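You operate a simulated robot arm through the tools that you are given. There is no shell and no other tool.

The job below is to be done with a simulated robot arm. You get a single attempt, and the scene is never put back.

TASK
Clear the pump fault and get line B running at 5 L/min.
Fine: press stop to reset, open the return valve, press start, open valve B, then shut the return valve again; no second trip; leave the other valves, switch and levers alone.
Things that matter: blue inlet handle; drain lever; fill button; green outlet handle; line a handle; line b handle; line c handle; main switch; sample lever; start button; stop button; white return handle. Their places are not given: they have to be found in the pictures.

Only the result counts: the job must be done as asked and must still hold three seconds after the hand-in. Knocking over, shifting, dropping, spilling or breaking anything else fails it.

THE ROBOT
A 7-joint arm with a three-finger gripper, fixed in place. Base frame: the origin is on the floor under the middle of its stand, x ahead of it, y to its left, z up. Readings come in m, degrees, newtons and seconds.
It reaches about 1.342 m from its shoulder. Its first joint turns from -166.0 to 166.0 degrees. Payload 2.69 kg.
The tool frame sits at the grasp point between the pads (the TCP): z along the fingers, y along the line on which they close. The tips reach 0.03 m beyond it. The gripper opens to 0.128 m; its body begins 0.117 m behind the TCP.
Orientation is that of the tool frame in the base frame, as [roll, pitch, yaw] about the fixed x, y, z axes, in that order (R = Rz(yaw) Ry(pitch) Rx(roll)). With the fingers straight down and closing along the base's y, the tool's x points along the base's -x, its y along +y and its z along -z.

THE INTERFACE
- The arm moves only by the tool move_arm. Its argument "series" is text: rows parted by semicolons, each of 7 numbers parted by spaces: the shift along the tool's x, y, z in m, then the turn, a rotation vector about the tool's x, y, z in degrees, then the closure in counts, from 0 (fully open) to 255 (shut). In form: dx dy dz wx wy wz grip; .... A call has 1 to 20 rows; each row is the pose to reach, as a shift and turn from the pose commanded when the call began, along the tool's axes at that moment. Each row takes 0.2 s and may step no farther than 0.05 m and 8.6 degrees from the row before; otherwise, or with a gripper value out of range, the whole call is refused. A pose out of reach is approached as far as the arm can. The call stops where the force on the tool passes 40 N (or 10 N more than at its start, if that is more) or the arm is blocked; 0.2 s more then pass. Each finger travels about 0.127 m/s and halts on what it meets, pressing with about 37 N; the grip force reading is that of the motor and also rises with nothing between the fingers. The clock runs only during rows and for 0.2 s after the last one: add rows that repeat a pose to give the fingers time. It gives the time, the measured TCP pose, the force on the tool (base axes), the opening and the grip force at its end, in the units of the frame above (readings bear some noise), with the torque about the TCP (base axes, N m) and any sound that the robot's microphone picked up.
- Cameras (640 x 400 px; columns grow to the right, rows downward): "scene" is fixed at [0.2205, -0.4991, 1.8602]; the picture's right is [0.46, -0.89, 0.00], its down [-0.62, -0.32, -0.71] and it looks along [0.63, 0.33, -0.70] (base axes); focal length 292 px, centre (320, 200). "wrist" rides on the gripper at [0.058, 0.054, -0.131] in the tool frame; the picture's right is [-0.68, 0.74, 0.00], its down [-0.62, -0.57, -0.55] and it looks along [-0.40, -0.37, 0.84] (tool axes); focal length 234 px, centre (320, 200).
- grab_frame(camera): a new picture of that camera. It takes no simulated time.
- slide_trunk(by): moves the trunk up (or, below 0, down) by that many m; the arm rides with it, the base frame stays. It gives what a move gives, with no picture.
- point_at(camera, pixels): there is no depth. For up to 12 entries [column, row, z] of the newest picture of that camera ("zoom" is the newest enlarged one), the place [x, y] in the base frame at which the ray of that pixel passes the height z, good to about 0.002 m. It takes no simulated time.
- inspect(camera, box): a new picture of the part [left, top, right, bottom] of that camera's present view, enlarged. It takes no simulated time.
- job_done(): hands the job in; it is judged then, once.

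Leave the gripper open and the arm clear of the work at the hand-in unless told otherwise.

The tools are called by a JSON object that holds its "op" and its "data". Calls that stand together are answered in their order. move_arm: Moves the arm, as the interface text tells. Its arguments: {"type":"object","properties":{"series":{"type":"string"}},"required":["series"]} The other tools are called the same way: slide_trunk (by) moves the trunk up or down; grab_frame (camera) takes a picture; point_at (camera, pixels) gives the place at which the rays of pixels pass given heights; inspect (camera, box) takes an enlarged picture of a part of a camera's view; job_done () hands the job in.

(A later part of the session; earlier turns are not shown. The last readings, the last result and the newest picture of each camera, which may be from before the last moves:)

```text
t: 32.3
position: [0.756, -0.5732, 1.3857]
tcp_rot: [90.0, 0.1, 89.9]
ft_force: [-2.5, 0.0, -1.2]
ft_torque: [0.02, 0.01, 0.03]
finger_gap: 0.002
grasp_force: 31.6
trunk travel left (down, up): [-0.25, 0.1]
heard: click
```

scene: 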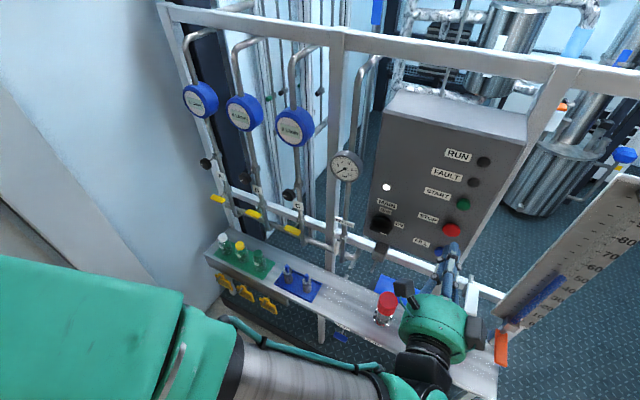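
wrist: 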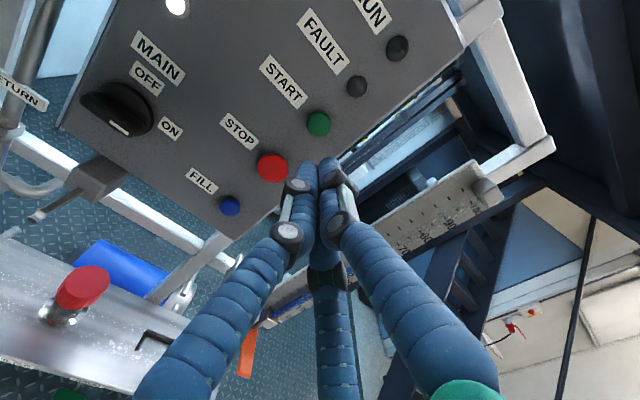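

A click was heard at 2.5 N. I'll check the RUN lamp, the gauges and the FAULT lamp.

{"op": "inspect", "data": {"camera": "scene", "box": [320, 130, 520, 270]}}

{"op": "inspect", "data": {"camera": "scene", "box": [180, 70, 360, 200]}}

```text
2.86 times, centred on (420, 200) of scene
```

zoom: 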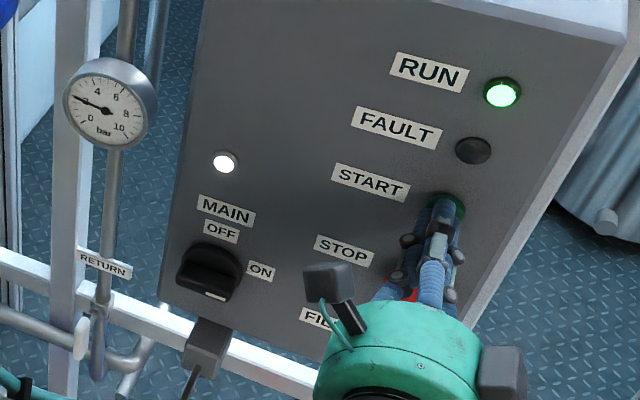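

```text
3.08 times, centred on (270, 135) of scene
```

zoom: 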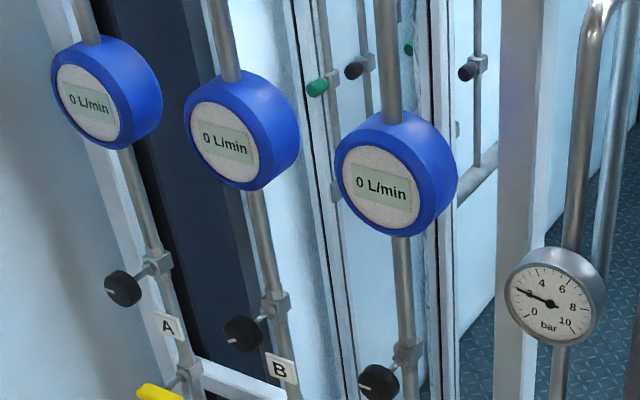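

The RUN lamp is green, pressure is about 2.5 bar and there is no fault. Now I'll retreat from START and move across to in front of handle B at about (0.62,0.09,1.015), opening the fingers to about 0.073 m.

{"op": "move_arm", "data": {"series": "0 0 -0.045 0 0 0 255; 0 0 -0.09 0 0 0 255; 0 0 -0.136 0 0 0 255; 0.0414 -0.0231 -0.136 0 0 0 230; 0.0829 -0.0462 -0.136 0 0 0 200; 0.1243 -0.0694 -0.136 0 0 0 170; 0.1658 -0.0925 -0.136 0 0 0 140; 0.2072 -0.1156 -0.136 0 0 0 110; 0.2486 -0.1388 -0.136 0 0 0 110; 0.29 -0.1619 -0.136 0 0 0 110; 0.3315 -0.185 -0.136 0 0 0 110; 0.373 -0.2081 -0.136 0 0 0 110; 0.4144 -0.2313 -0.136 0 0 0 110; 0.4558 -0.2544 -0.136 0 0 0 110; 0.4973 -0.2775 -0.136 0 0 0 110; 0.5387 -0.3006 -0.136 0 0 0 110; 0.58 -0.3238 -0.136 0 0 0 110; 0.6216 -0.3469 -0.136 0 0 0 110; 0.663 -0.37 -0.136 0 0 0 110; 0.663 -0.37 -0.136 0 0 0 110"}}

{"op": "grab_frame", "data": {"camera": "wrist"}}

{"op": "grab_frame", "data": {"camera": "scene"}}

```text
t: 36.5
position: [0.6083, -0.0321, 1.0181]
tcp_rot: [90.1, 0.0, 95.2]
ft_force: [0.5, -0.9, 0.4]
ft_torque: [0.0, -0.05, 0.02]
finger_gap: 0.0727
grasp_force: 0.1
out of reach, approached as far as the arm can: row 15, 16, 17, 18, 19, 20
trunk travel left (down, up): [-0.25, 0.1]
```

```text
taken
```

wrist: 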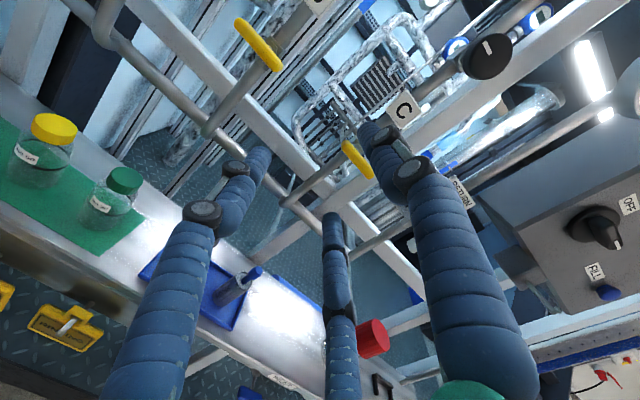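

```text
taken
```

scene: 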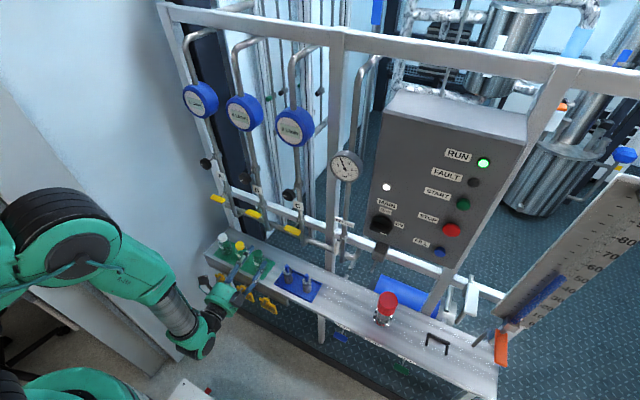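

The arm couldn't fully reach the point; it stopped at (0.608,-0.032,1.018) yawed 5°, and the pose so close to the stand seems the problem. I'll move outward to x of about 0.70 and a bit left, correcting the yaw. The tips stay clear of the handles, whose fronts are at about 0.775.

{"op": "move_arm", "data": {"series": "0 0 0.03 0 -2 0 110; 0 0 0.06 0 -4 0 110; 0 0 0.09 0 -5.2 0 110; 0.026 0 0.093 0 -5.2 0 110; 0.052 0 0.095 0 -5.2 0 110; 0.052 0 0.095 0 -5.2 0 110"}}

```text
t: 37.9
position: [0.6835, -0.0526, 1.0219]
tcp_rot: [90.2, 0.0, 94.6]
ft_force: [-0.3, -0.4, 0.4]
ft_torque: [-0.02, 0.0, 0.0]
finger_gap: 0.0728
grasp_force: 0.0
out of reach, approached as far as the arm can: row 1, 2, 3, 4, 5, 6
trunk travel left (down, up): [-0.25, 0.1]
```

The arm is hitting a joint limit here, because the forearm hangs straight down with the hand folded forward. I'll back off and rise to about (0.61,-0.2,1.5) to unfold it. Then I'll lower the trunk so the left-hand handle sits better relative to the shoulder.

{"op": "move_arm", "data": {"series": "-0.013 0.01 -0.03 0 -1 0 110; -0.026 0.05 -0.06 0 -2 0 110; -0.04 0.095 -0.07 0 -3 0 110; -0.053 0.14 -0.072 0 -4 0 110; -0.066 0.185 -0.072 0 -4.6 0 110; -0.08 0.23 -0.072 0 -4.6 0 110; -0.093 0.275 -0.072 0 -4.6 0 110; -0.106 0.32 -0.072 0 -4.6 0 110; -0.119 0.365 -0.072 0 -4.6 0 110; -0.132 0.41 -0.072 0 -4.6 0 110; -0.145 0.45 -0.072 0 -4.6 0 110; -0.145 0.48 -0.072 0 -4.6 0 110; -0.145 0.48 -0.072 0 -4.6 0 110"}}

{"op": "grab_frame", "data": {"camera": "scene"}}

```text
refused: row 2 steps farther than a row can; nothing moved
```

```text
taken
```

scene: 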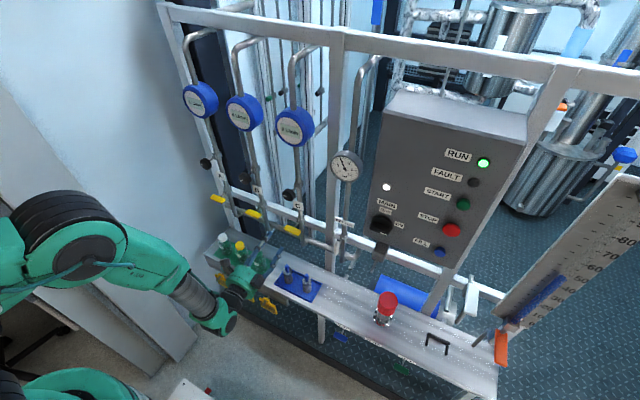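

Row 2's step was slightly too long (5.2 cm), so the call was refused. I'll resend it with smaller steps.

{"op": "move_arm", "data": {"series": "-0.013 0.01 -0.03 0 -1 0 110; -0.026 0.04 -0.055 0 -2 0 110; -0.04 0.08 -0.07 0 -3 0 110; -0.053 0.125 -0.072 0 -4 0 110; -0.066 0.17 -0.072 0 -4.6 0 110; -0.08 0.215 -0.072 0 -4.6 0 110; -0.093 0.26 -0.072 0 -4.6 0 110; -0.106 0.305 -0.072 0 -4.6 0 110; -0.119 0.35 -0.072 0 -4.6 0 110; -0.132 0.395 -0.072 0 -4.6 0 110; -0.145 0.44 -0.072 0 -4.6 0 110; -0.145 0.48 -0.072 0 -4.6 0 110; -0.145 0.48 -0.072 0 -4.6 0 110"}}

{"op": "grab_frame", "data": {"camera": "scene"}}

```text
t: 40.7
position: [0.6226, -0.2018, 1.5007]
tcp_rot: [90.2, 0.1, 90.0]
ft_force: [-0.1, -0.4, -0.4]
ft_torque: [-0.02, -0.01, -0.02]
finger_gap: 0.0727
grasp_force: 0.0
trunk travel left (down, up): [-0.25, 0.1]
```

```text
taken
```

scene: 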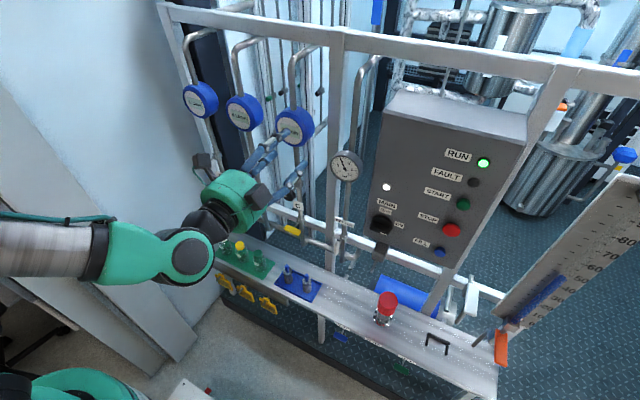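

The arm is back in a relaxed pose at (0.623,-0.202,1.501), RUN is lit, and the gauge is steady. Lowering the trunk by 0.24 m will bring the hand to about z 1.26 in free space.

{"op": "slide_trunk", "data": {"by": -0.24}}

{"op": "grab_frame", "data": {"camera": "scene"}}

```text
t: 43.2
position: [0.6238, -0.2011, 1.259]
tcp_rot: [90.2, -0.1, 89.9]
ft_force: [0.0, -0.5, -0.2]
ft_torque: [0.0, -0.02, -0.01]
finger_gap: 0.0727
grasp_force: 0.0
trunk travel left (down, up): [-0.01, 0.34]
```

```text
taken
```

scene: 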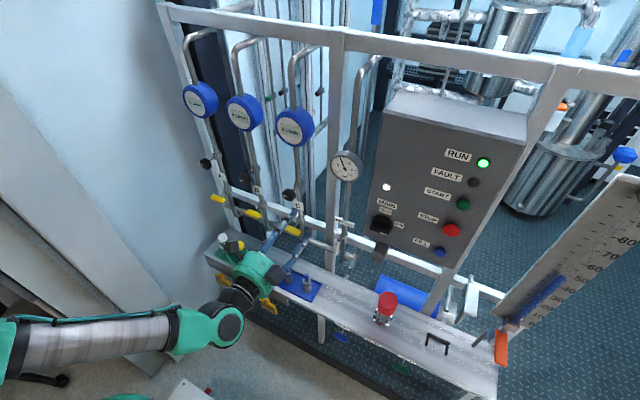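

The trunk is lowered and the hand is at (0.624,-0.201,1.259). Next I'll move left to y=0.09, then down to z of about 1.015, staying at x=0.62.

{"op": "move_arm", "data": {"series": "0.042 0 0 0 0 0 110; 0.084 0 0 0 0 0 110; 0.126 0 0 0 0 0 110; 0.168 0 0 0 0 0 110; 0.21 0 0 0 0 0 110; 0.252 0 0 0 0 0 110; 0.291 0 0 0 0 0 110; 0.291 -0.04 0 0 0 0 110; 0.291 -0.08 0 0 0 0 110; 0.291 -0.12 0 0 0 0 110; 0.291 -0.16 0 0 0 0 110; 0.291 -0.2 0 0 0 0 110; 0.291 -0.242 0 0 0 0 110; 0.291 -0.242 0 0 0 0 110"}}

{"op": "grab_frame", "data": {"camera": "wrist"}}

{"op": "grab_frame", "data": {"camera": "scene"}}

```text
t: 46.2
position: [0.5598, -0.0117, 1.07]
tcp_rot: [90.7, 0.0, 93.5]
ft_force: [-0.3, 0.2, -0.8]
ft_torque: [0.01, -0.04, -0.03]
finger_gap: 0.0729
grasp_force: 0.1
out of reach, approached as far as the arm can: row 5, 6, 7, 8, 9, 10, 11, 12, 13, 14
trunk travel left (down, up): [-0.01, 0.34]
```

```text
taken
```

wrist: 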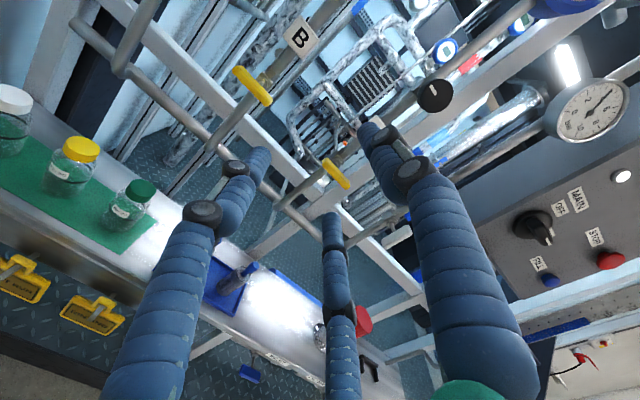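

```text
taken
```

scene: 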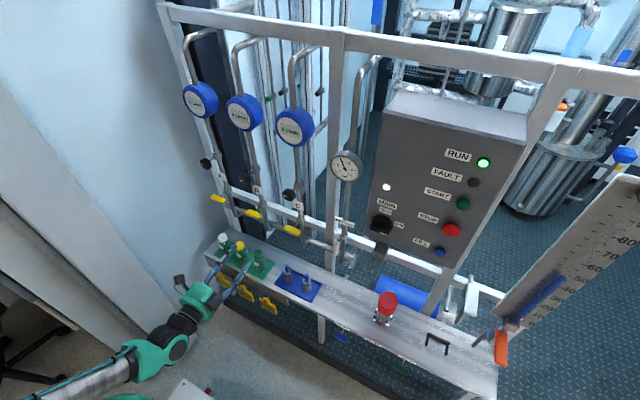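

The arm still stops near y of about 0 because the wrist is folded too close to the stand at x=0.56–0.62. The left shift should go better farther out, so I'll move out to x of about 0.70 first. The tips at 0.73 stay clear of handles and knobs at about 0.775.

{"op": "move_arm", "data": {"series": "-0.002 0 0.035 0 -1 0 110; -0.004 0 0.07 0 -2 0 110; -0.006 0 0.105 0 -3 0 110; -0.008 0 0.14 0 -3.5 0 110; -0.008 0 0.14 0 -3.5 0 110"}}

```text
t: 47.4
position: [0.6967, -0.0483, 1.0697]
tcp_rot: [91.1, 0.0, 92.4]
ft_force: [-0.4, 0.0, -0.3]
ft_torque: [0.0, -0.04, -0.03]
finger_gap: 0.0727
grasp_force: 0.0
out of reach, approached as far as the arm can: row 1, 2, 3, 4, 5
trunk travel left (down, up): [-0.01, 0.34]
```

It's still limited at y of about -0.05. The roll joint may be what's binding, since it hit its limit at roll -5° earlier. I'll test by rolling +40° about tool z while shifting 4 cm left, all in free space.

{"op": "move_arm", "data": {"series": "0 0 0 0 -1 8 110; 0 0 0 0 -2 16 110; 0 0 0 0 -2.4 24 110; 0 0 0 0 -2.4 32 110; 0 0 0 0 -2.4 40 110; 0.02 0 0 0 -2.4 40 110; 0.04 0 0 0 -2.4 40 110; 0.04 0 0 0 -2.4 40 110"}}

```text
t: 49.2
position: [0.6847, -0.0615, 1.0852]
tcp_rot: [92.8, -40.0, 88.9]
ft_force: [0.1, 0.1, -0.2]
ft_torque: [-0.06, 0.04, -0.02]
finger_gap: 0.0728
grasp_force: 0.2
out of reach, approached as far as the arm can: row 1, 2, 3, 4, 5, 6, 7, 8
trunk travel left (down, up): [-0.01, 0.34]
```

Rolling doesn't help, so the roll joint isn't the limit. I'll undo the roll and test whether yawing the hand left by about 25° frees the arm, pivoting about the wrist, still in free space.

{"op": "move_arm", "data": {"series": "0 0 0 0 0 -8 110; 0 0 0 0 0 -16 110; 0 0 0 0 0 -24 110; 0 0 0 0 0 -32 110; 0 0 0 0 0 -40 110; 0 0 0 0 0 -40 110"}}

{"op": "grab_frame", "data": {"camera": "scene"}}

```text
t: 50.6
position: [0.6862, -0.06, 1.0833]
tcp_rot: [92.1, 0.0, 90.7]
ft_force: [-0.1, 1.1, -0.2]
ft_torque: [-0.03, -0.04, 0.02]
finger_gap: 0.0729
grasp_force: 0.2
trunk travel left (down, up): [-0.01, 0.34]
```

```text
taken
```

scene: 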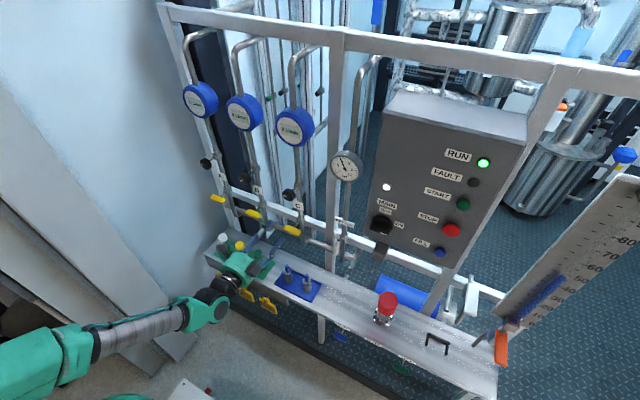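

This pose is reachable now: (0.686,-0.060,1.083), straight. The wrist bend seems to be the limit, so pitching the hand down should relieve it. I'll test a 25° downward pitch (+x about tool x) and then a left shift of 12 cm. The fingers stay clear of everything, with tips at x of about 0.71.

{"op": "move_arm", "data": {"series": "0 0 0 8 0 0 110; 0 0.01 0 16 0 0 110; 0 0.02 0 24 0 0 110; 0 0.02 0 25 0 0 110; 0.03 0.02 0 25 0 0 110; 0.06 0.02 0 25 0 0 110; 0.09 0.02 0 25 0 0 110; 0.12 0.02 0 25 0 0 110; 0.12 0.02 0 25 0 0 110"}}

```text
t: 52.6
position: [0.6847, 0.0584, 1.1044]
tcp_rot: [117.0, -0.1, 90.7]
ft_force: [0.3, 0.1, -0.5]
ft_torque: [0.02, 0.01, 0.01]
finger_gap: 0.0727
grasp_force: 0.1
trunk travel left (down, up): [-0.01, 0.34]
```

With the hand pitched down 27° the arm reaches freely: (0.685,0.058,1.104). I'll use the closed fingers as a rod to push the right end of handle B up from below, so no hand rotation is needed. First I'll close the fingers here and look.

{"op": "move_arm", "data": {"series": "0 0 0 0 0 0 160; 0 0 0 0 0 0 210; 0 0 0 0 0 0 255; 0 0 0 0 0 0 255"}}

{"op": "grab_frame", "data": {"camera": "wrist"}}

{"op": "grab_frame", "data": {"camera": "scene"}}

```text
t: 53.6
position: [0.6848, 0.0581, 1.1033]
tcp_rot: [117.0, 0.0, 90.7]
ft_force: [-0.2, 0.0, 0.2]
ft_torque: [-0.01, 0.0, 0.01]
finger_gap: 0.0023
grasp_force: 31.1
trunk travel left (down, up): [-0.01, 0.34]
```

```text
taken
```

wrist: 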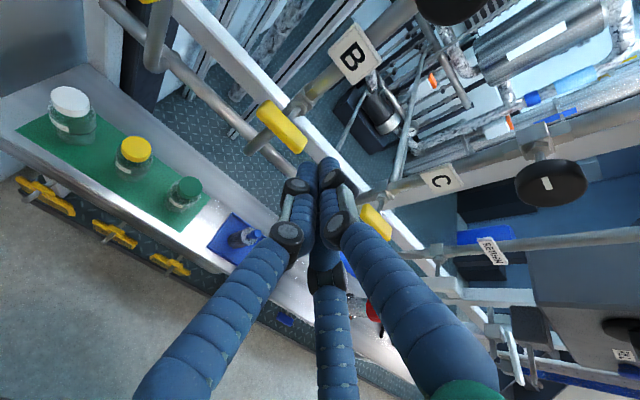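

```text
taken
```

scene: 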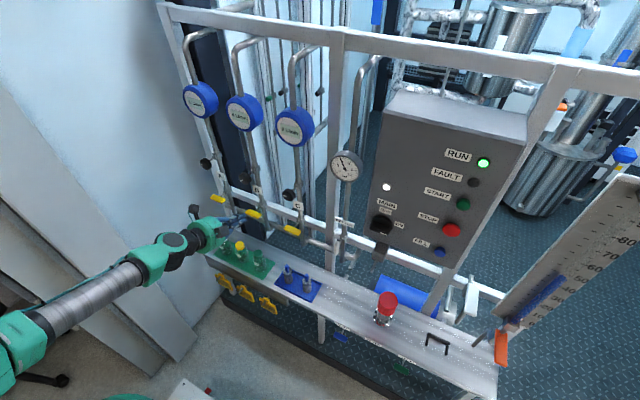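

Handle B is at (282,127) in the wrist view and C is at (375,222). I'll verify B's position and ends, and check the bottle cap heights.

{"op": "point_at", "data": {"camera": "wrist", "pixels": [[282, 127, 1.02], [262, 103, 1.02], [301, 148, 1.02], [375, 222, 1.02], [187, 186, 0.8], [187, 186, 0.85], [187, 186, 0.9], [187, 186, 0.95]]}}

{"op": "point_at", "data": {"camera": "scene", "pixels": [[257.5, 253, 0.8], [257.5, 253, 0.85], [257.5, 253, 0.9], [257.5, 253, 0.95]]}}

{"op": "inspect", "data": {"camera": "wrist", "box": [220, 60, 400, 240]}}

{"op": "inspect", "data": {"camera": "scene", "box": [190, 180, 310, 290]}}

```text
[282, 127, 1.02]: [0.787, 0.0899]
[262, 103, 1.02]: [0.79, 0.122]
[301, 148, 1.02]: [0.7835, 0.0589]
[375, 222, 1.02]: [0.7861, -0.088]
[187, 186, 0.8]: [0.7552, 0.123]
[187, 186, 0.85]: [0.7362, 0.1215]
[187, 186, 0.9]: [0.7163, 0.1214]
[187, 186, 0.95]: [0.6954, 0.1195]
```

```text
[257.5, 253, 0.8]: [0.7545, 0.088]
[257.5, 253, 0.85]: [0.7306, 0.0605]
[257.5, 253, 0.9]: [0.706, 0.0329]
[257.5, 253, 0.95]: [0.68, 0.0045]
```

```text
2.22 times, centred on (310, 150) of wrist
```

zoom: 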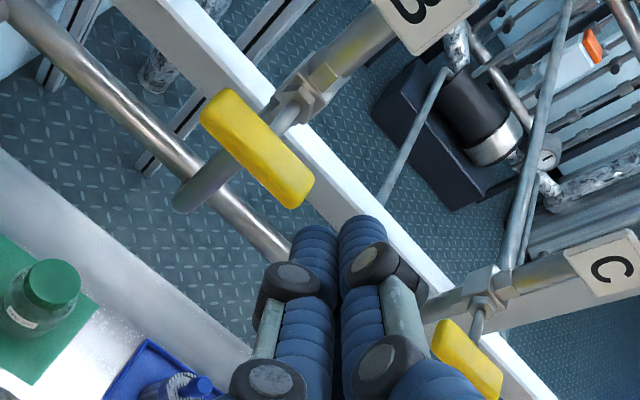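

```text
3.64 times, centred on (250, 235) of scene
```

zoom: 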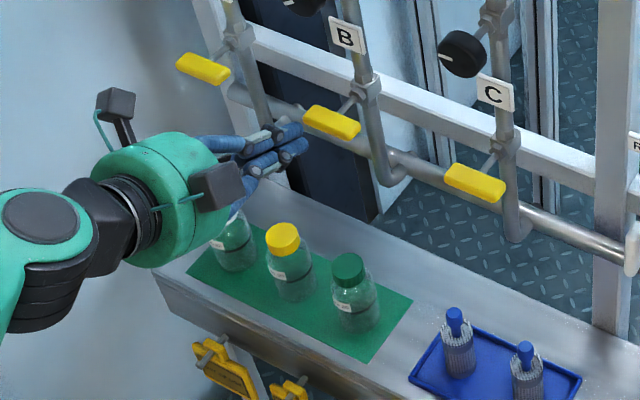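

B's centre is confirmed at (0.787,0.090), with ends at y 0.122 and 0.059. The bottle caps are low, at z about 0.74. Next I'll go down to in front of and below the right end of B, then forward so the closed tips sit about 1 cm under it at y of about 0.066.

{"op": "move_arm", "data": {"series": "0.0026 -0.0346 0.0195 0 0 0 255; 0.0053 -0.0691 0.039 0 0 0 255; 0.0079 -0.1037 0.0586 0 0 0 255; 0.0076 -0.091 0.0835 0 0 0 255; 0.0072 -0.0783 0.1084 0 0 0 255; 0.0069 -0.0657 0.1332 0 0 0 255; 0.0069 -0.0657 0.1332 0 0 0 255"}}

{"op": "inspect", "data": {"camera": "wrist", "box": [220, 60, 400, 240]}}

{"op": "inspect", "data": {"camera": "scene", "box": [220, 180, 300, 250]}}

```text
t: 55.2
position: [0.7744, 0.0678, 0.9834]
tcp_rot: [117.1, -0.1, 90.7]
ft_force: [0.2, 0.7, 0.2]
ft_torque: [0.04, 0.01, 0.01]
finger_gap: 0.002
grasp_force: 31.1
trunk travel left (down, up): [-0.01, 0.34]
```

```text
2.22 times, centred on (310, 150) of wrist
```

zoom: 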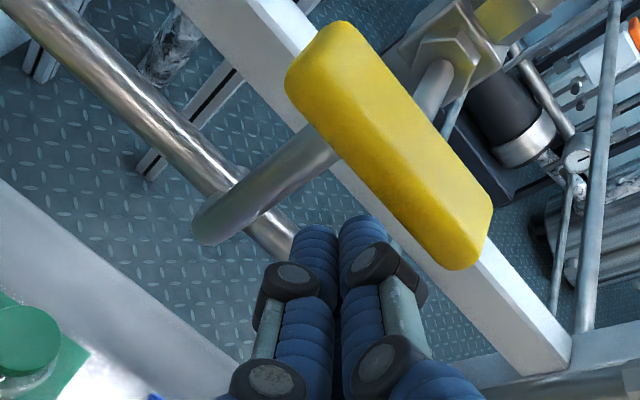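

```text
5.71 times, centred on (260, 215) of scene
```

zoom: 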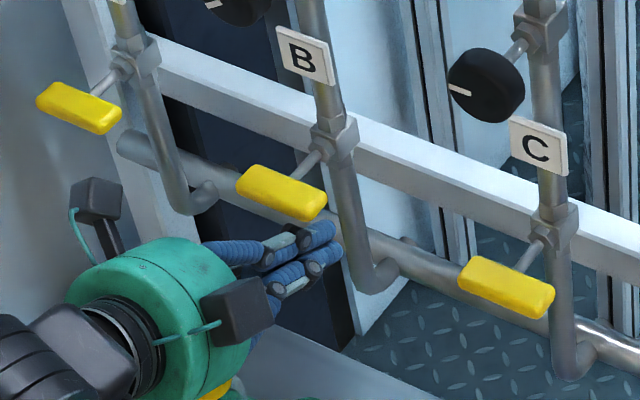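

The closed tips are just below the right end of handle B. I'll push up along an arc about the pivot, to about 60° first, then look.

{"op": "move_arm", "data": {"series": "-0.001 0.005 -0.0025 0 0 0 255; -0.002 0.0093 -0.0047 0 0 0 255; -0.006 0.0126 -0.0064 0 0 0 255; -0.0095 0.0158 -0.008 0 0 0 255; -0.0123 0.02 -0.01 0 0 0 255; -0.0151 0.0239 -0.0122 0 0 0 255; -0.0167 0.0285 -0.0145 0 0 0 255; -0.0181 0.0331 -0.0168 0 0 0 255; -0.0183 0.0378 -0.0193 0 0 0 255; -0.0184 0.0425 -0.0217 0 0 0 255"}}

{"op": "inspect", "data": {"camera": "wrist", "box": [220, 60, 400, 240]}}

{"op": "inspect", "data": {"camera": "scene", "box": [220, 180, 300, 250]}}

```text
t: 57.4
position: [0.7743, 0.0488, 1.0318]
tcp_rot: [117.1, 0.0, 90.7]
ft_force: [-0.7, -0.3, 0.0]
ft_torque: [0.0, 0.01, 0.02]
finger_gap: 0.0022
grasp_force: 31.9
trunk travel left (down, up): [-0.01, 0.34]
```

```text
2.22 times, centred on (310, 150) of wrist
```

zoom: 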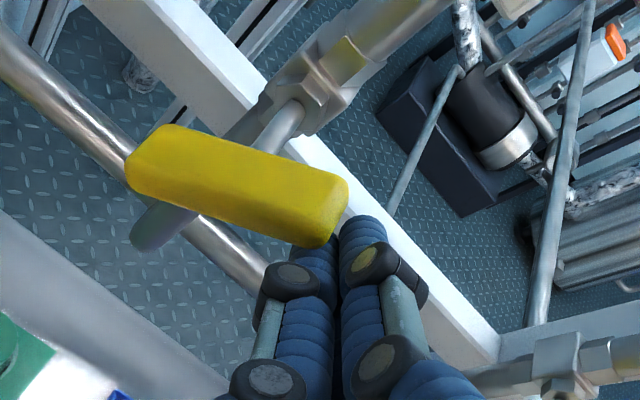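

```text
5.71 times, centred on (260, 215) of scene
```

zoom: 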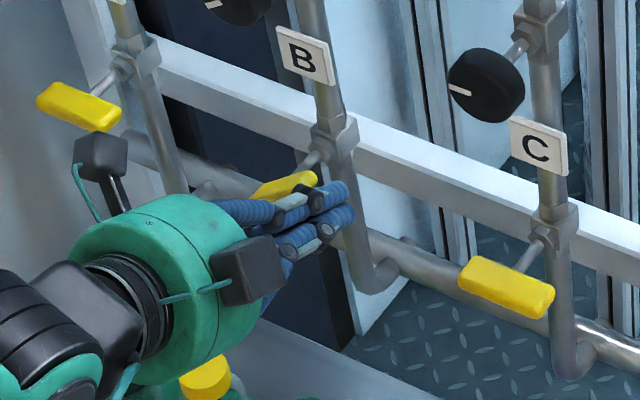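

Handle B has turned about 40–45° the right way, with the fingers now near its end. I'll continue along a tighter arc, moving left and up, to bring it to about 90°.

{"op": "move_arm", "data": {"series": "0.0036 0.0005 0 0 0 0 255; 0.0072 0.0009 -0.0005 0 0 0 255; 0.0095 0.0018 -0.001 0 0 0 255; 0.0112 0.0027 -0.0014 0 0 0 255; 0.0128 0.006 -0.003 0 0 0 255; 0.0143 0.0094 -0.0048 0 0 0 255; 0.0168 0.0123 -0.0062 0 0 0 255; 0.0192 0.0151 -0.0077 0 0 0 255"}}

{"op": "inspect", "data": {"camera": "wrist", "box": [220, 60, 400, 240]}}

{"op": "inspect", "data": {"camera": "scene", "box": [220, 180, 300, 250]}}

{"op": "inspect", "data": {"camera": "scene", "box": [180, 70, 360, 200]}}

```text
t: 59.2
position: [0.774, 0.0672, 1.0476]
tcp_rot: [117.4, -0.2, 90.6]
ft_force: [1.9, -22.8, -9.7]
ft_torque: [-0.3, 0.01, -0.03]
finger_gap: 0.002
grasp_force: 31.0
trunk travel left (down, up): [-0.01, 0.34]
```

```text
2.22 times, centred on (310, 150) of wrist
```

zoom: 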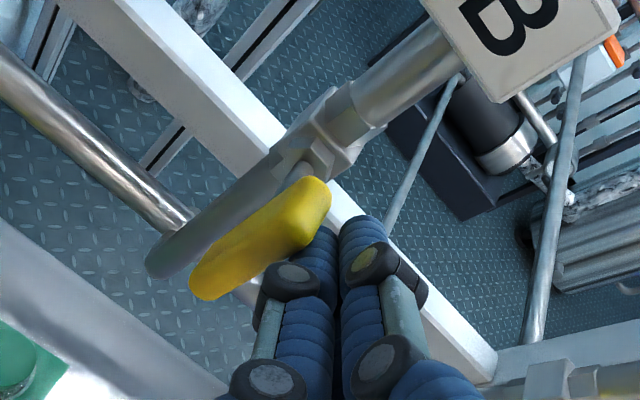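

```text
5.71 times, centred on (260, 215) of scene
```

zoom: 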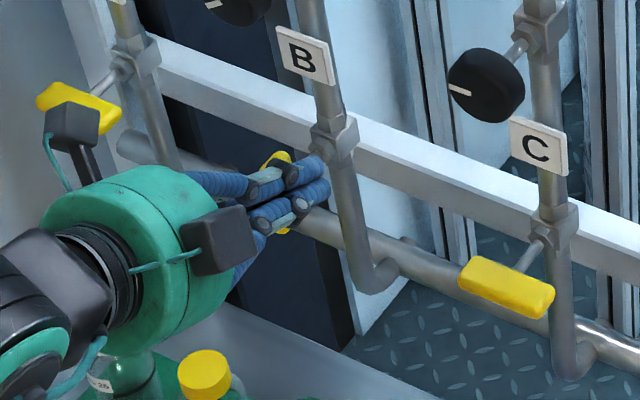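

```text
3.08 times, centred on (270, 135) of scene
```

zoom: 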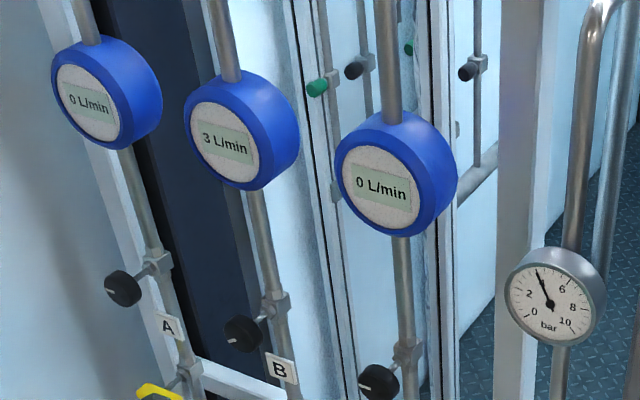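

Line B now reads 3 L/min. The handle is hard against its stop (about 23 N) and parallel to the pipe, so B is open. Now I'll ease off, back out, move right to in front of the return handle and level the hand, at about (0.66,-0.23,1.04).

{"op": "move_arm", "data": {"series": "-0.01 0 0 0 0 0 255; -0.02 0 0 0 0 0 255; -0.02 -0.017 -0.034 0 0 0 255; -0.02 -0.035 -0.068 0 0 0 255; -0.02 -0.053 -0.1026 0 0 0 255; -0.065 -0.054 -0.1026 0 0 0 255; -0.11 -0.055 -0.1026 0 0 0 255; -0.155 -0.0555 -0.1026 0 0 0 255; -0.2 -0.056 -0.1026 -5 0 0 255; -0.24 -0.057 -0.1026 -12 -0.3 0 255; -0.272 -0.0575 -0.1026 -18 -0.5 0 255; -0.2966 -0.0579 -0.1026 -24 -0.6 0 255; -0.2966 -0.0579 -0.1026 -27 -0.6 0 255; -0.2966 -0.0579 -0.1026 -27 -0.6 0 255"}}

{"op": "grab_frame", "data": {"camera": "wrist"}}

{"op": "grab_frame", "data": {"camera": "scene"}}

{"op": "inspect", "data": {"camera": "scene", "box": [180, 70, 360, 200]}}

{"op": "inspect", "data": {"camera": "scene", "box": [200, 170, 370, 290]}}

```text
t: 62.2
position: [0.6598, -0.2293, 1.0443]
tcp_rot: [90.1, 0.1, 90.1]
ft_force: [0.1, -0.7, 0.5]
ft_torque: [0.01, -0.03, 0.01]
finger_gap: 0.0021
grasp_force: 31.7
trunk travel left (down, up): [-0.01, 0.34]
```

```text
taken
```

wrist: 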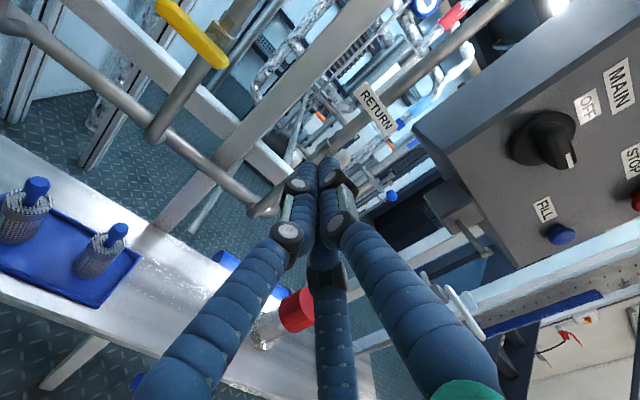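

```text
taken
```

scene: 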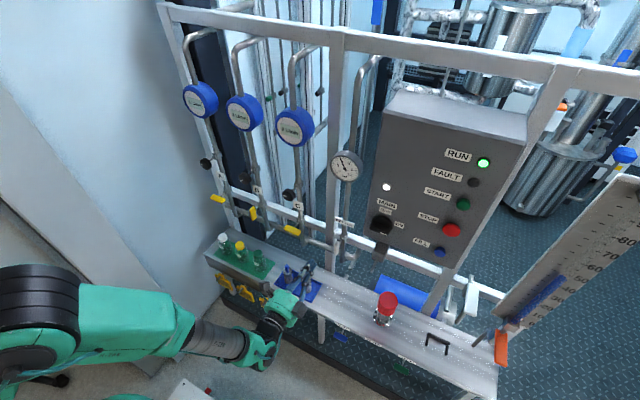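

```text
3.08 times, centred on (270, 135) of scene
```

zoom: 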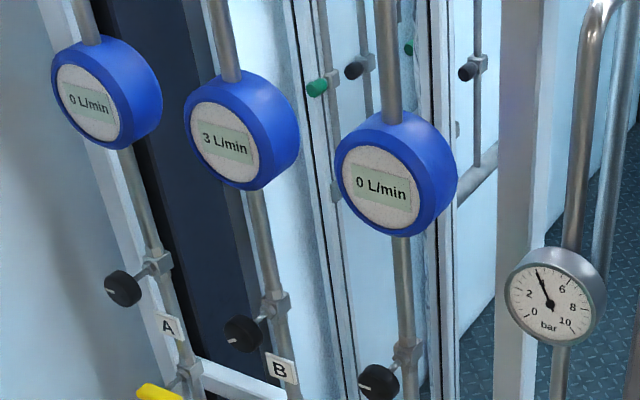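

```text
3.33 times, centred on (285, 230) of scene
```

zoom: 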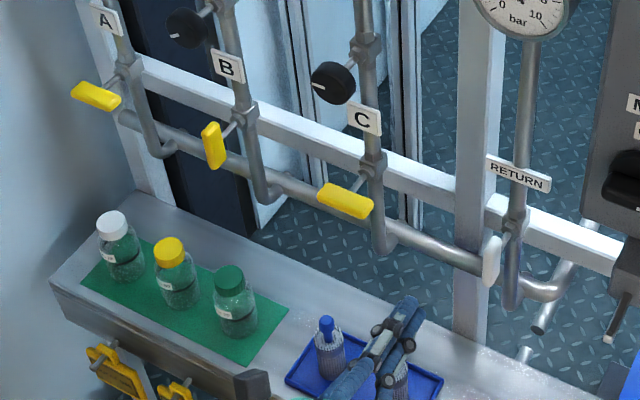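

B's handle is vertical and B flows at 3 L/min at about 4 bar, with everything else unchanged. The closed fingers are left of the return handle's upper end. I'll advance straight to x of about 0.778, clear of the handle by about 1 cm, and check.

{"op": "move_arm", "data": {"series": "0.002 0 0.04 0 0 0 255; 0.002 0 0.08 0 0 0 255; 0.002 0 0.105 0 0 0 255; 0.002 0 0.118 0 0 0 255; 0.002 0 0.118 0 0 0 255"}}

{"op": "inspect", "data": {"camera": "wrist", "box": [220, 60, 420, 240]}}

{"op": "inspect", "data": {"camera": "scene", "box": [300, 205, 370, 275]}}

```text
t: 63.4
position: [0.7786, -0.2282, 1.0441]
tcp_rot: [90.2, 0.1, 90.1]
ft_force: [0.1, 0.0, 0.5]
ft_torque: [-0.02, -0.02, -0.01]
finger_gap: 0.0024
grasp_force: 31.6
trunk travel left (down, up): [-0.01, 0.34]
```

```text
2.22 times, centred on (320, 150) of wrist
```

zoom: 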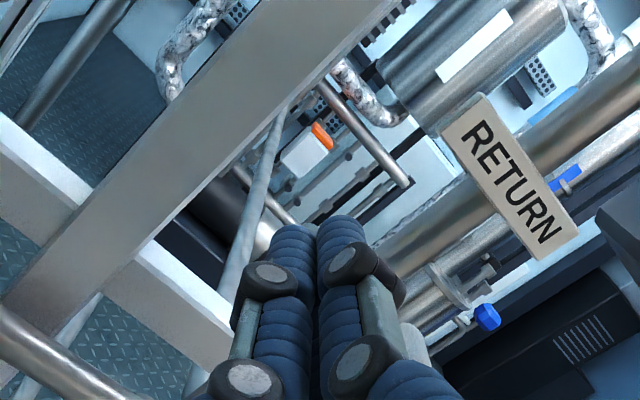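

```text
5.71 times, centred on (335, 240) of scene
```

zoom: 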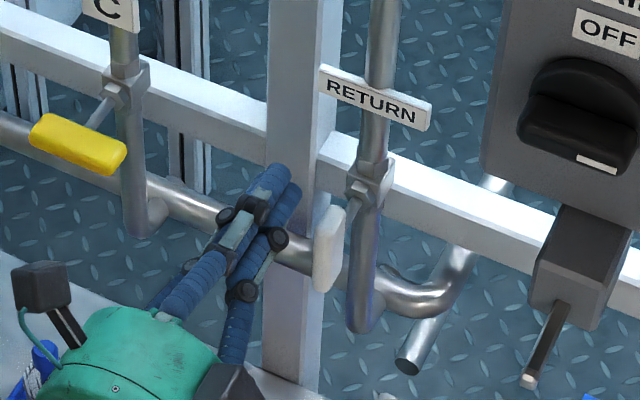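

The fingers are just left of the white handle's top half. I'll push right along an arc about the pivot to about 30° from closed, then check the handle and pressure.

{"op": "move_arm", "data": {"series": "-0.008 -0.001 0 0 0 0 255; -0.014 -0.0015 0 0 0 0 255; -0.018 -0.001 0 0 0 0 255; -0.0213 0.001 0 0 0 0 255; -0.0245 0.0034 0 0 0 0 255; -0.0283 0.0052 0 0 0 0 255; -0.0322 0.007 0 0 0 0 255; -0.0364 0.008 0 0 0 0 255; -0.0406 0.0086 0 0 0 0 255; -0.0448 0.0083 0 0 0 0 255; -0.049 0.0078 0 0 0 0 255"}}

{"op": "inspect", "data": {"camera": "wrist", "box": [220, 60, 420, 240]}}

{"op": "inspect", "data": {"camera": "scene", "box": [300, 205, 370, 275]}}

{"op": "inspect", "data": {"camera": "scene", "box": [180, 70, 360, 200]}}

```text
t: 65.8
position: [0.7776, -0.276, 1.0529]
tcp_rot: [90.1, 0.1, 90.1]
ft_force: [0.3, 0.1, 1.2]
ft_torque: [-0.01, 0.0, -0.03]
finger_gap: 0.0018
grasp_force: 31.3
trunk travel left (down, up): [-0.01, 0.34]
```

```text
2.22 times, centred on (320, 150) of wrist
```

zoom: 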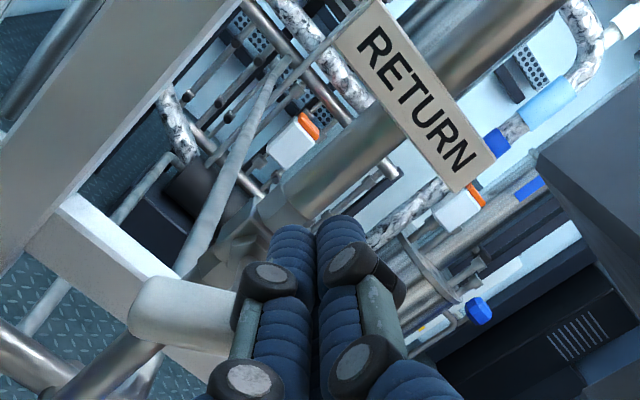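

```text
5.71 times, centred on (335, 240) of scene
```

zoom: 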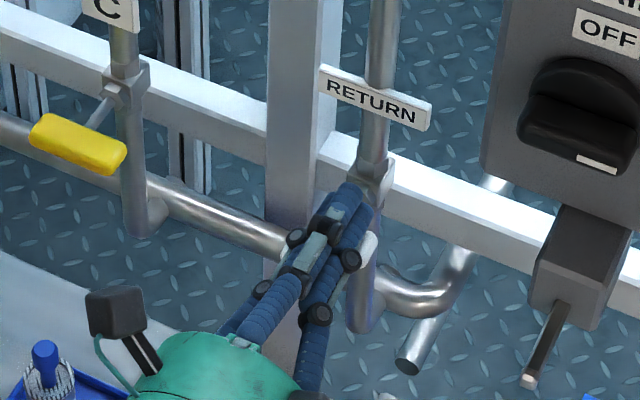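

```text
3.08 times, centred on (270, 135) of scene
```

zoom: 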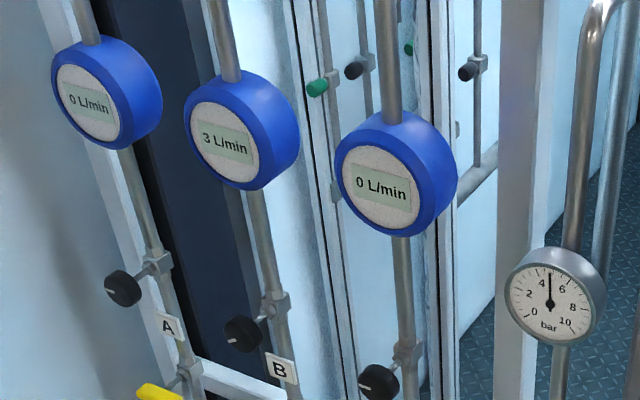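

The handle is about halfway over and pressure is rising gently to about 4.6 bar, still at 3 L/min. I'll continue the arc right and down to bring the handle horizontal.

{"op": "move_arm", "data": {"series": "-0.0045 -0.002 0 0 0 0 255; -0.009 -0.0045 0 0 0 0 255; -0.0125 -0.0068 0 0 0 0 255; -0.016 -0.0095 0 0 0 0 255; -0.0175 -0.012 0 0 0 0 255; -0.018 -0.014 0 0 0 0 255; -0.018 -0.0155 0 0 0 0 255"}}

{"op": "inspect", "data": {"camera": "wrist", "box": [220, 60, 420, 240]}}

{"op": "inspect", "data": {"camera": "scene", "box": [300, 205, 370, 275]}}

{"op": "inspect", "data": {"camera": "scene", "box": [180, 70, 360, 200]}}

```text
t: 67.4
position: [0.7786, -0.294, 1.0402]
tcp_rot: [89.9, 0.2, 90.1]
ft_force: [-4.0, 4.4, 16.8]
ft_torque: [0.22, 0.08, 0.05]
finger_gap: 0.0022
grasp_force: 31.1
trunk travel left (down, up): [-0.01, 0.34]
```

```text
2.22 times, centred on (320, 150) of wrist
```

zoom: 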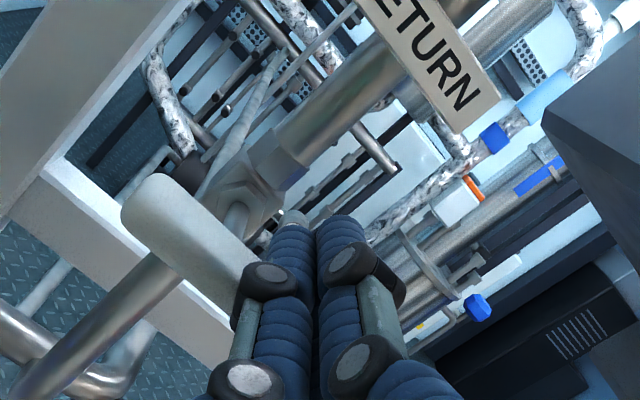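

```text
5.71 times, centred on (335, 240) of scene
```

zoom: 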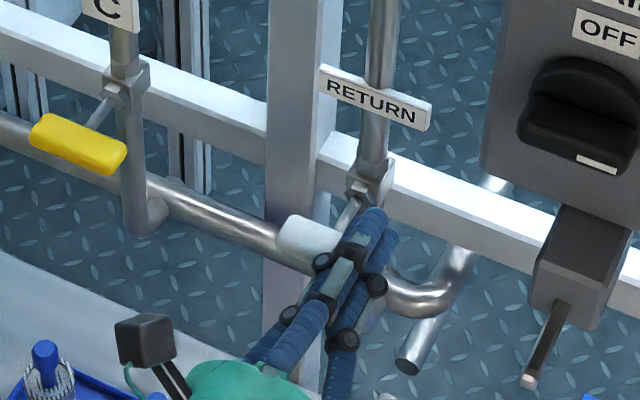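

```text
3.08 times, centred on (270, 135) of scene
```

zoom: 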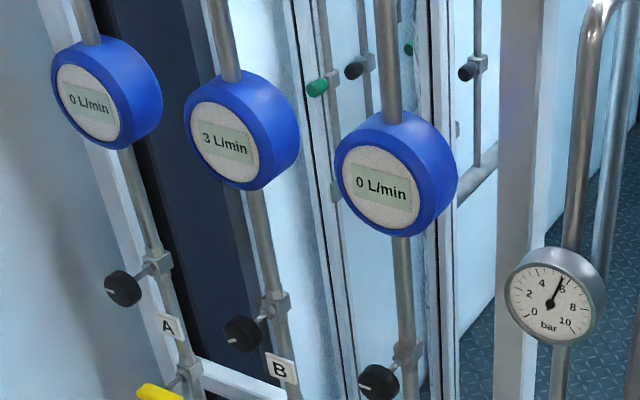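

The handle is back to horizontal with about 17 N at its stop, and pressure is about 5.8 bar. I'll press 1.5 mm more to be sure it's fully shut, then hold and watch the flow settle.

{"op": "move_arm", "data": {"series": "0 -0.001 0 0 0 0 255; 0 -0.0015 0 0 0 0 255; 0 -0.0015 0 0 0 0 255; 0 -0.0015 0 0 0 0 255"}}

{"op": "inspect", "data": {"camera": "scene", "box": [180, 70, 360, 200]}}

```text
t: 68.4
position: [0.779, -0.2948, 1.0393]
tcp_rot: [89.7, 0.3, 90.0]
ft_force: [-2.1, 0.8, 8.3]
ft_torque: [0.11, 0.11, 0.02]
finger_gap: 0.0023
grasp_force: 31.7
trunk travel left (down, up): [-0.01, 0.34]
stopped in row 4: the force on the tool passed its limit at 41 N (the readings are from after the stop); the commanded pose is now the measured one
```

```text
3.08 times, centred on (270, 135) of scene
```

zoom: 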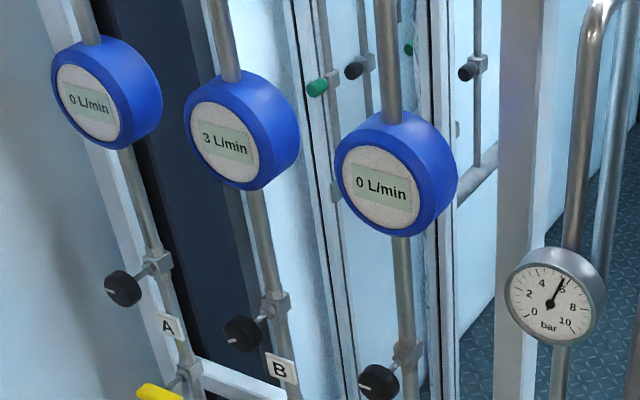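

The return handle is firmly at its stop (41 N limit). The B display still looks like 3, so I'll zoom in on the meter, the pressure gauge, both handles and the lamps.

{"op": "inspect", "data": {"camera": "scene", "box": [228, 95, 264, 130]}}

{"op": "inspect", "data": {"camera": "scene", "box": [325, 145, 370, 185]}}

{"op": "inspect", "data": {"camera": "scene", "box": [230, 160, 290, 240]}}

{"op": "inspect", "data": {"camera": "scene", "box": [360, 130, 520, 270]}}

```text
11.43 times, centred on (246, 112) of scene
```

zoom: 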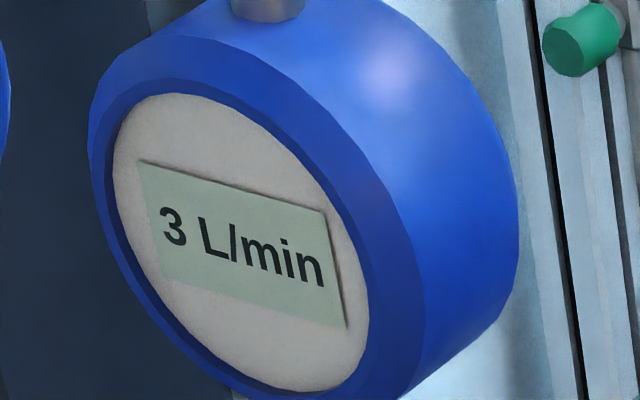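

```text
10.00 times, centred on (348, 165) of scene
```

zoom: 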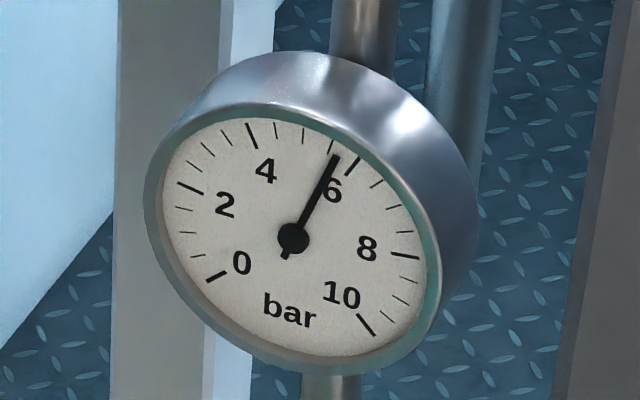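

```text
5.00 times, centred on (260, 200) of scene
```

zoom: 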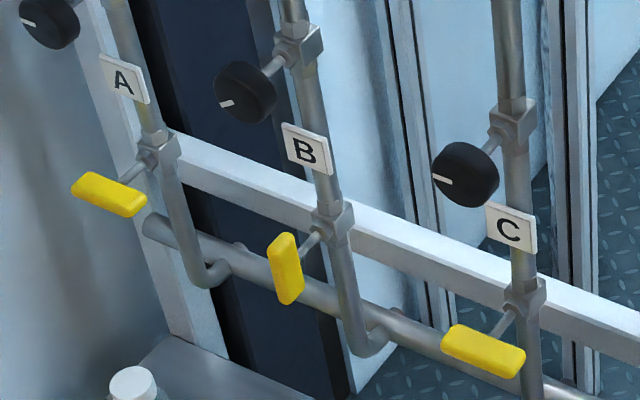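

```text
2.86 times, centred on (440, 200) of scene
```

zoom: 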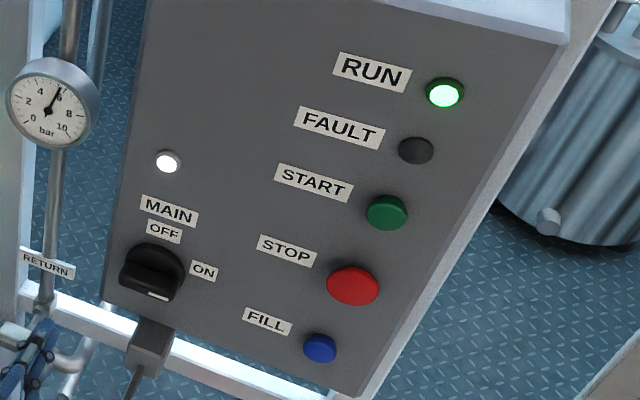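

RUN is lit, FAULT is off, pressure is about 5.6 bar, and B reads 3 L/min. The reading may need time to settle, so I'll lift off the return handle, back away and let some seconds pass before reading again.

{"op": "move_arm", "data": {"series": "0 0.01 0 0 0 0 255; 0 0.025 0 0 0 0 255; 0 0.025 -0.04 0 0 0 255; 0 0.025 -0.08 0 0 0 255; 0 0.025 -0.12 0 0 0 255; 0 0.025 -0.12 0 0 0 255; 0 0.025 -0.12 0 0 0 255; 0 0.025 -0.12 0 0 0 255; 0 0.025 -0.12 0 0 0 255; 0 0.025 -0.12 0 0 0 255; 0 0.025 -0.12 0 0 0 255; 0 0.025 -0.12 0 0 0 255; 0 0.025 -0.12 0 0 0 255; 0 0.025 -0.12 0 0 0 255; 0 0.025 -0.12 0 0 0 255"}}

{"op": "inspect", "data": {"camera": "scene", "box": [180, 70, 360, 200]}}

{"op": "inspect", "data": {"camera": "scene", "box": [300, 205, 370, 275]}}

{"op": "inspect", "data": {"camera": "scene", "box": [230, 190, 290, 240]}}

{"op": "inspect", "data": {"camera": "wrist", "box": [200, 40, 440, 260]}}

```text
t: 71.6
position: [0.6596, -0.2953, 1.0628]
tcp_rot: [89.8, 0.2, 90.0]
ft_force: [0.1, -0.9, -0.2]
ft_torque: [-0.01, -0.02, -0.01]
finger_gap: 0.0019
grasp_force: 31.5
trunk travel left (down, up): [-0.01, 0.34]
```

```text
3.08 times, centred on (270, 135) of scene
```

zoom: 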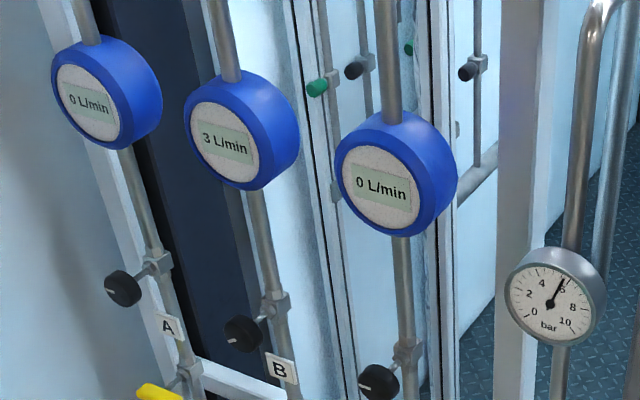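

```text
5.71 times, centred on (335, 240) of scene
```

zoom: 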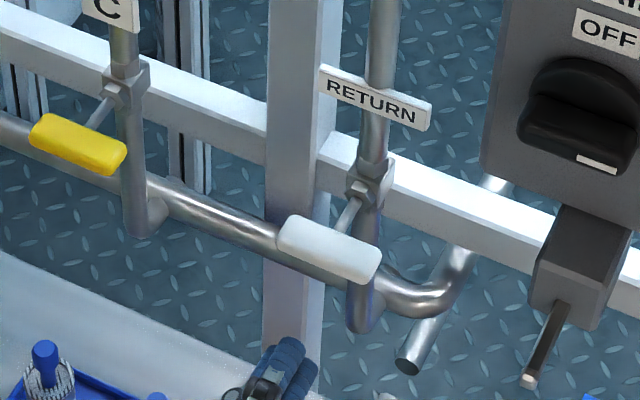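

```text
8.00 times, centred on (260, 215) of scene
```

zoom: 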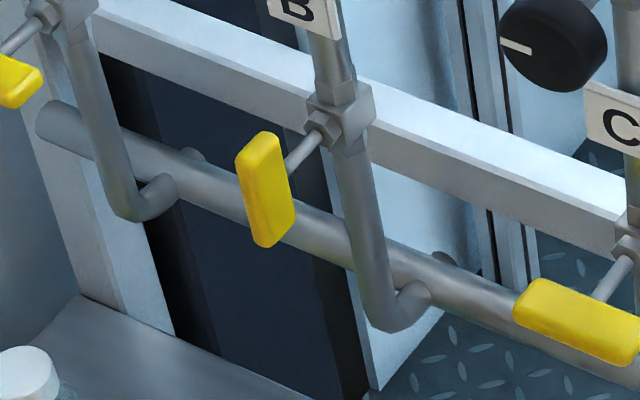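

```text
1.82 times, centred on (320, 150) of wrist
```

zoom: 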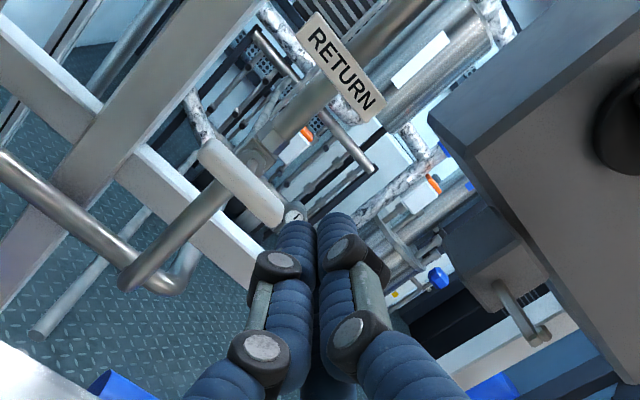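

The return handle is shut and B is truly vertical, but B holds at 3 L/min and 5.6 bar. Something else sets the flow: each line has a black knob with a white index mark. I'll look closely at those knobs and the meters.

{"op": "inspect", "data": {"camera": "scene", "box": [225, 160, 275, 195]}}

{"op": "inspect", "data": {"camera": "scene", "box": [190, 145, 230, 180]}}

{"op": "inspect", "data": {"camera": "scene", "box": [270, 175, 315, 215]}}

{"op": "inspect", "data": {"camera": "scene", "box": [310, 310, 440, 400]}}

```text
11.43 times, centred on (250, 178) of scene
```

zoom: 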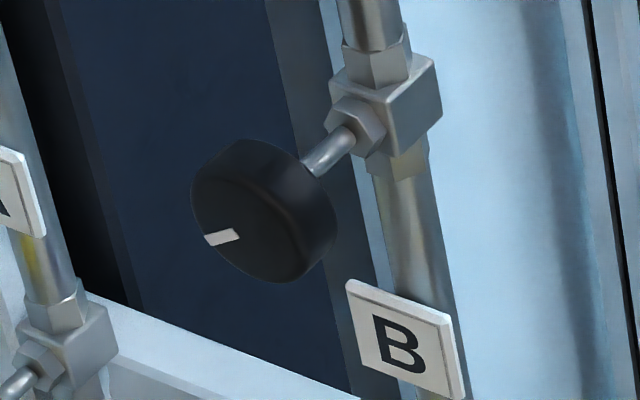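

```text
11.43 times, centred on (210, 162) of scene
```

zoom: 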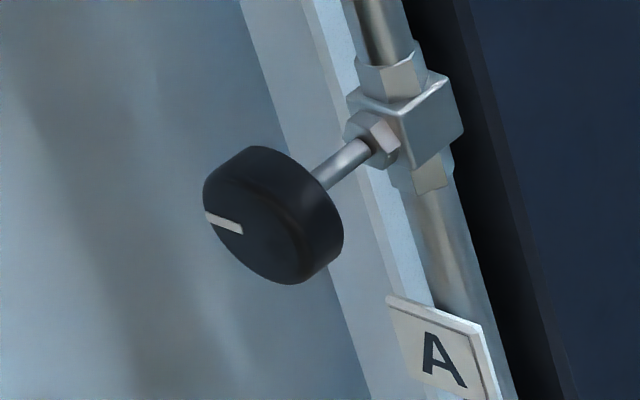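

```text
10.00 times, centred on (292, 195) of scene
```

zoom: 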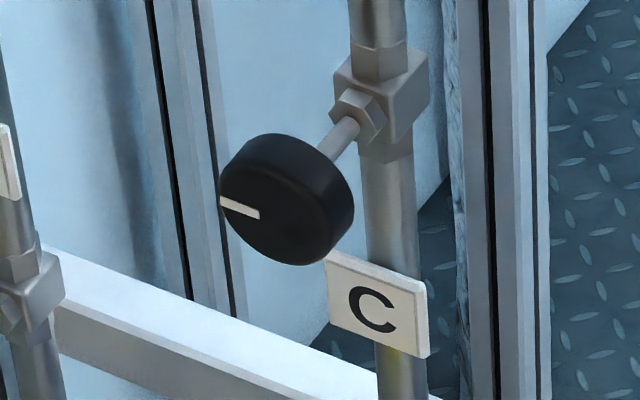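

```text
4.44 times, centred on (375, 355) of scene
```

zoom: 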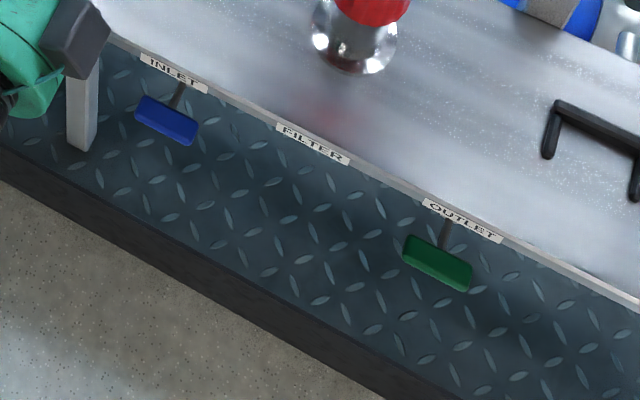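

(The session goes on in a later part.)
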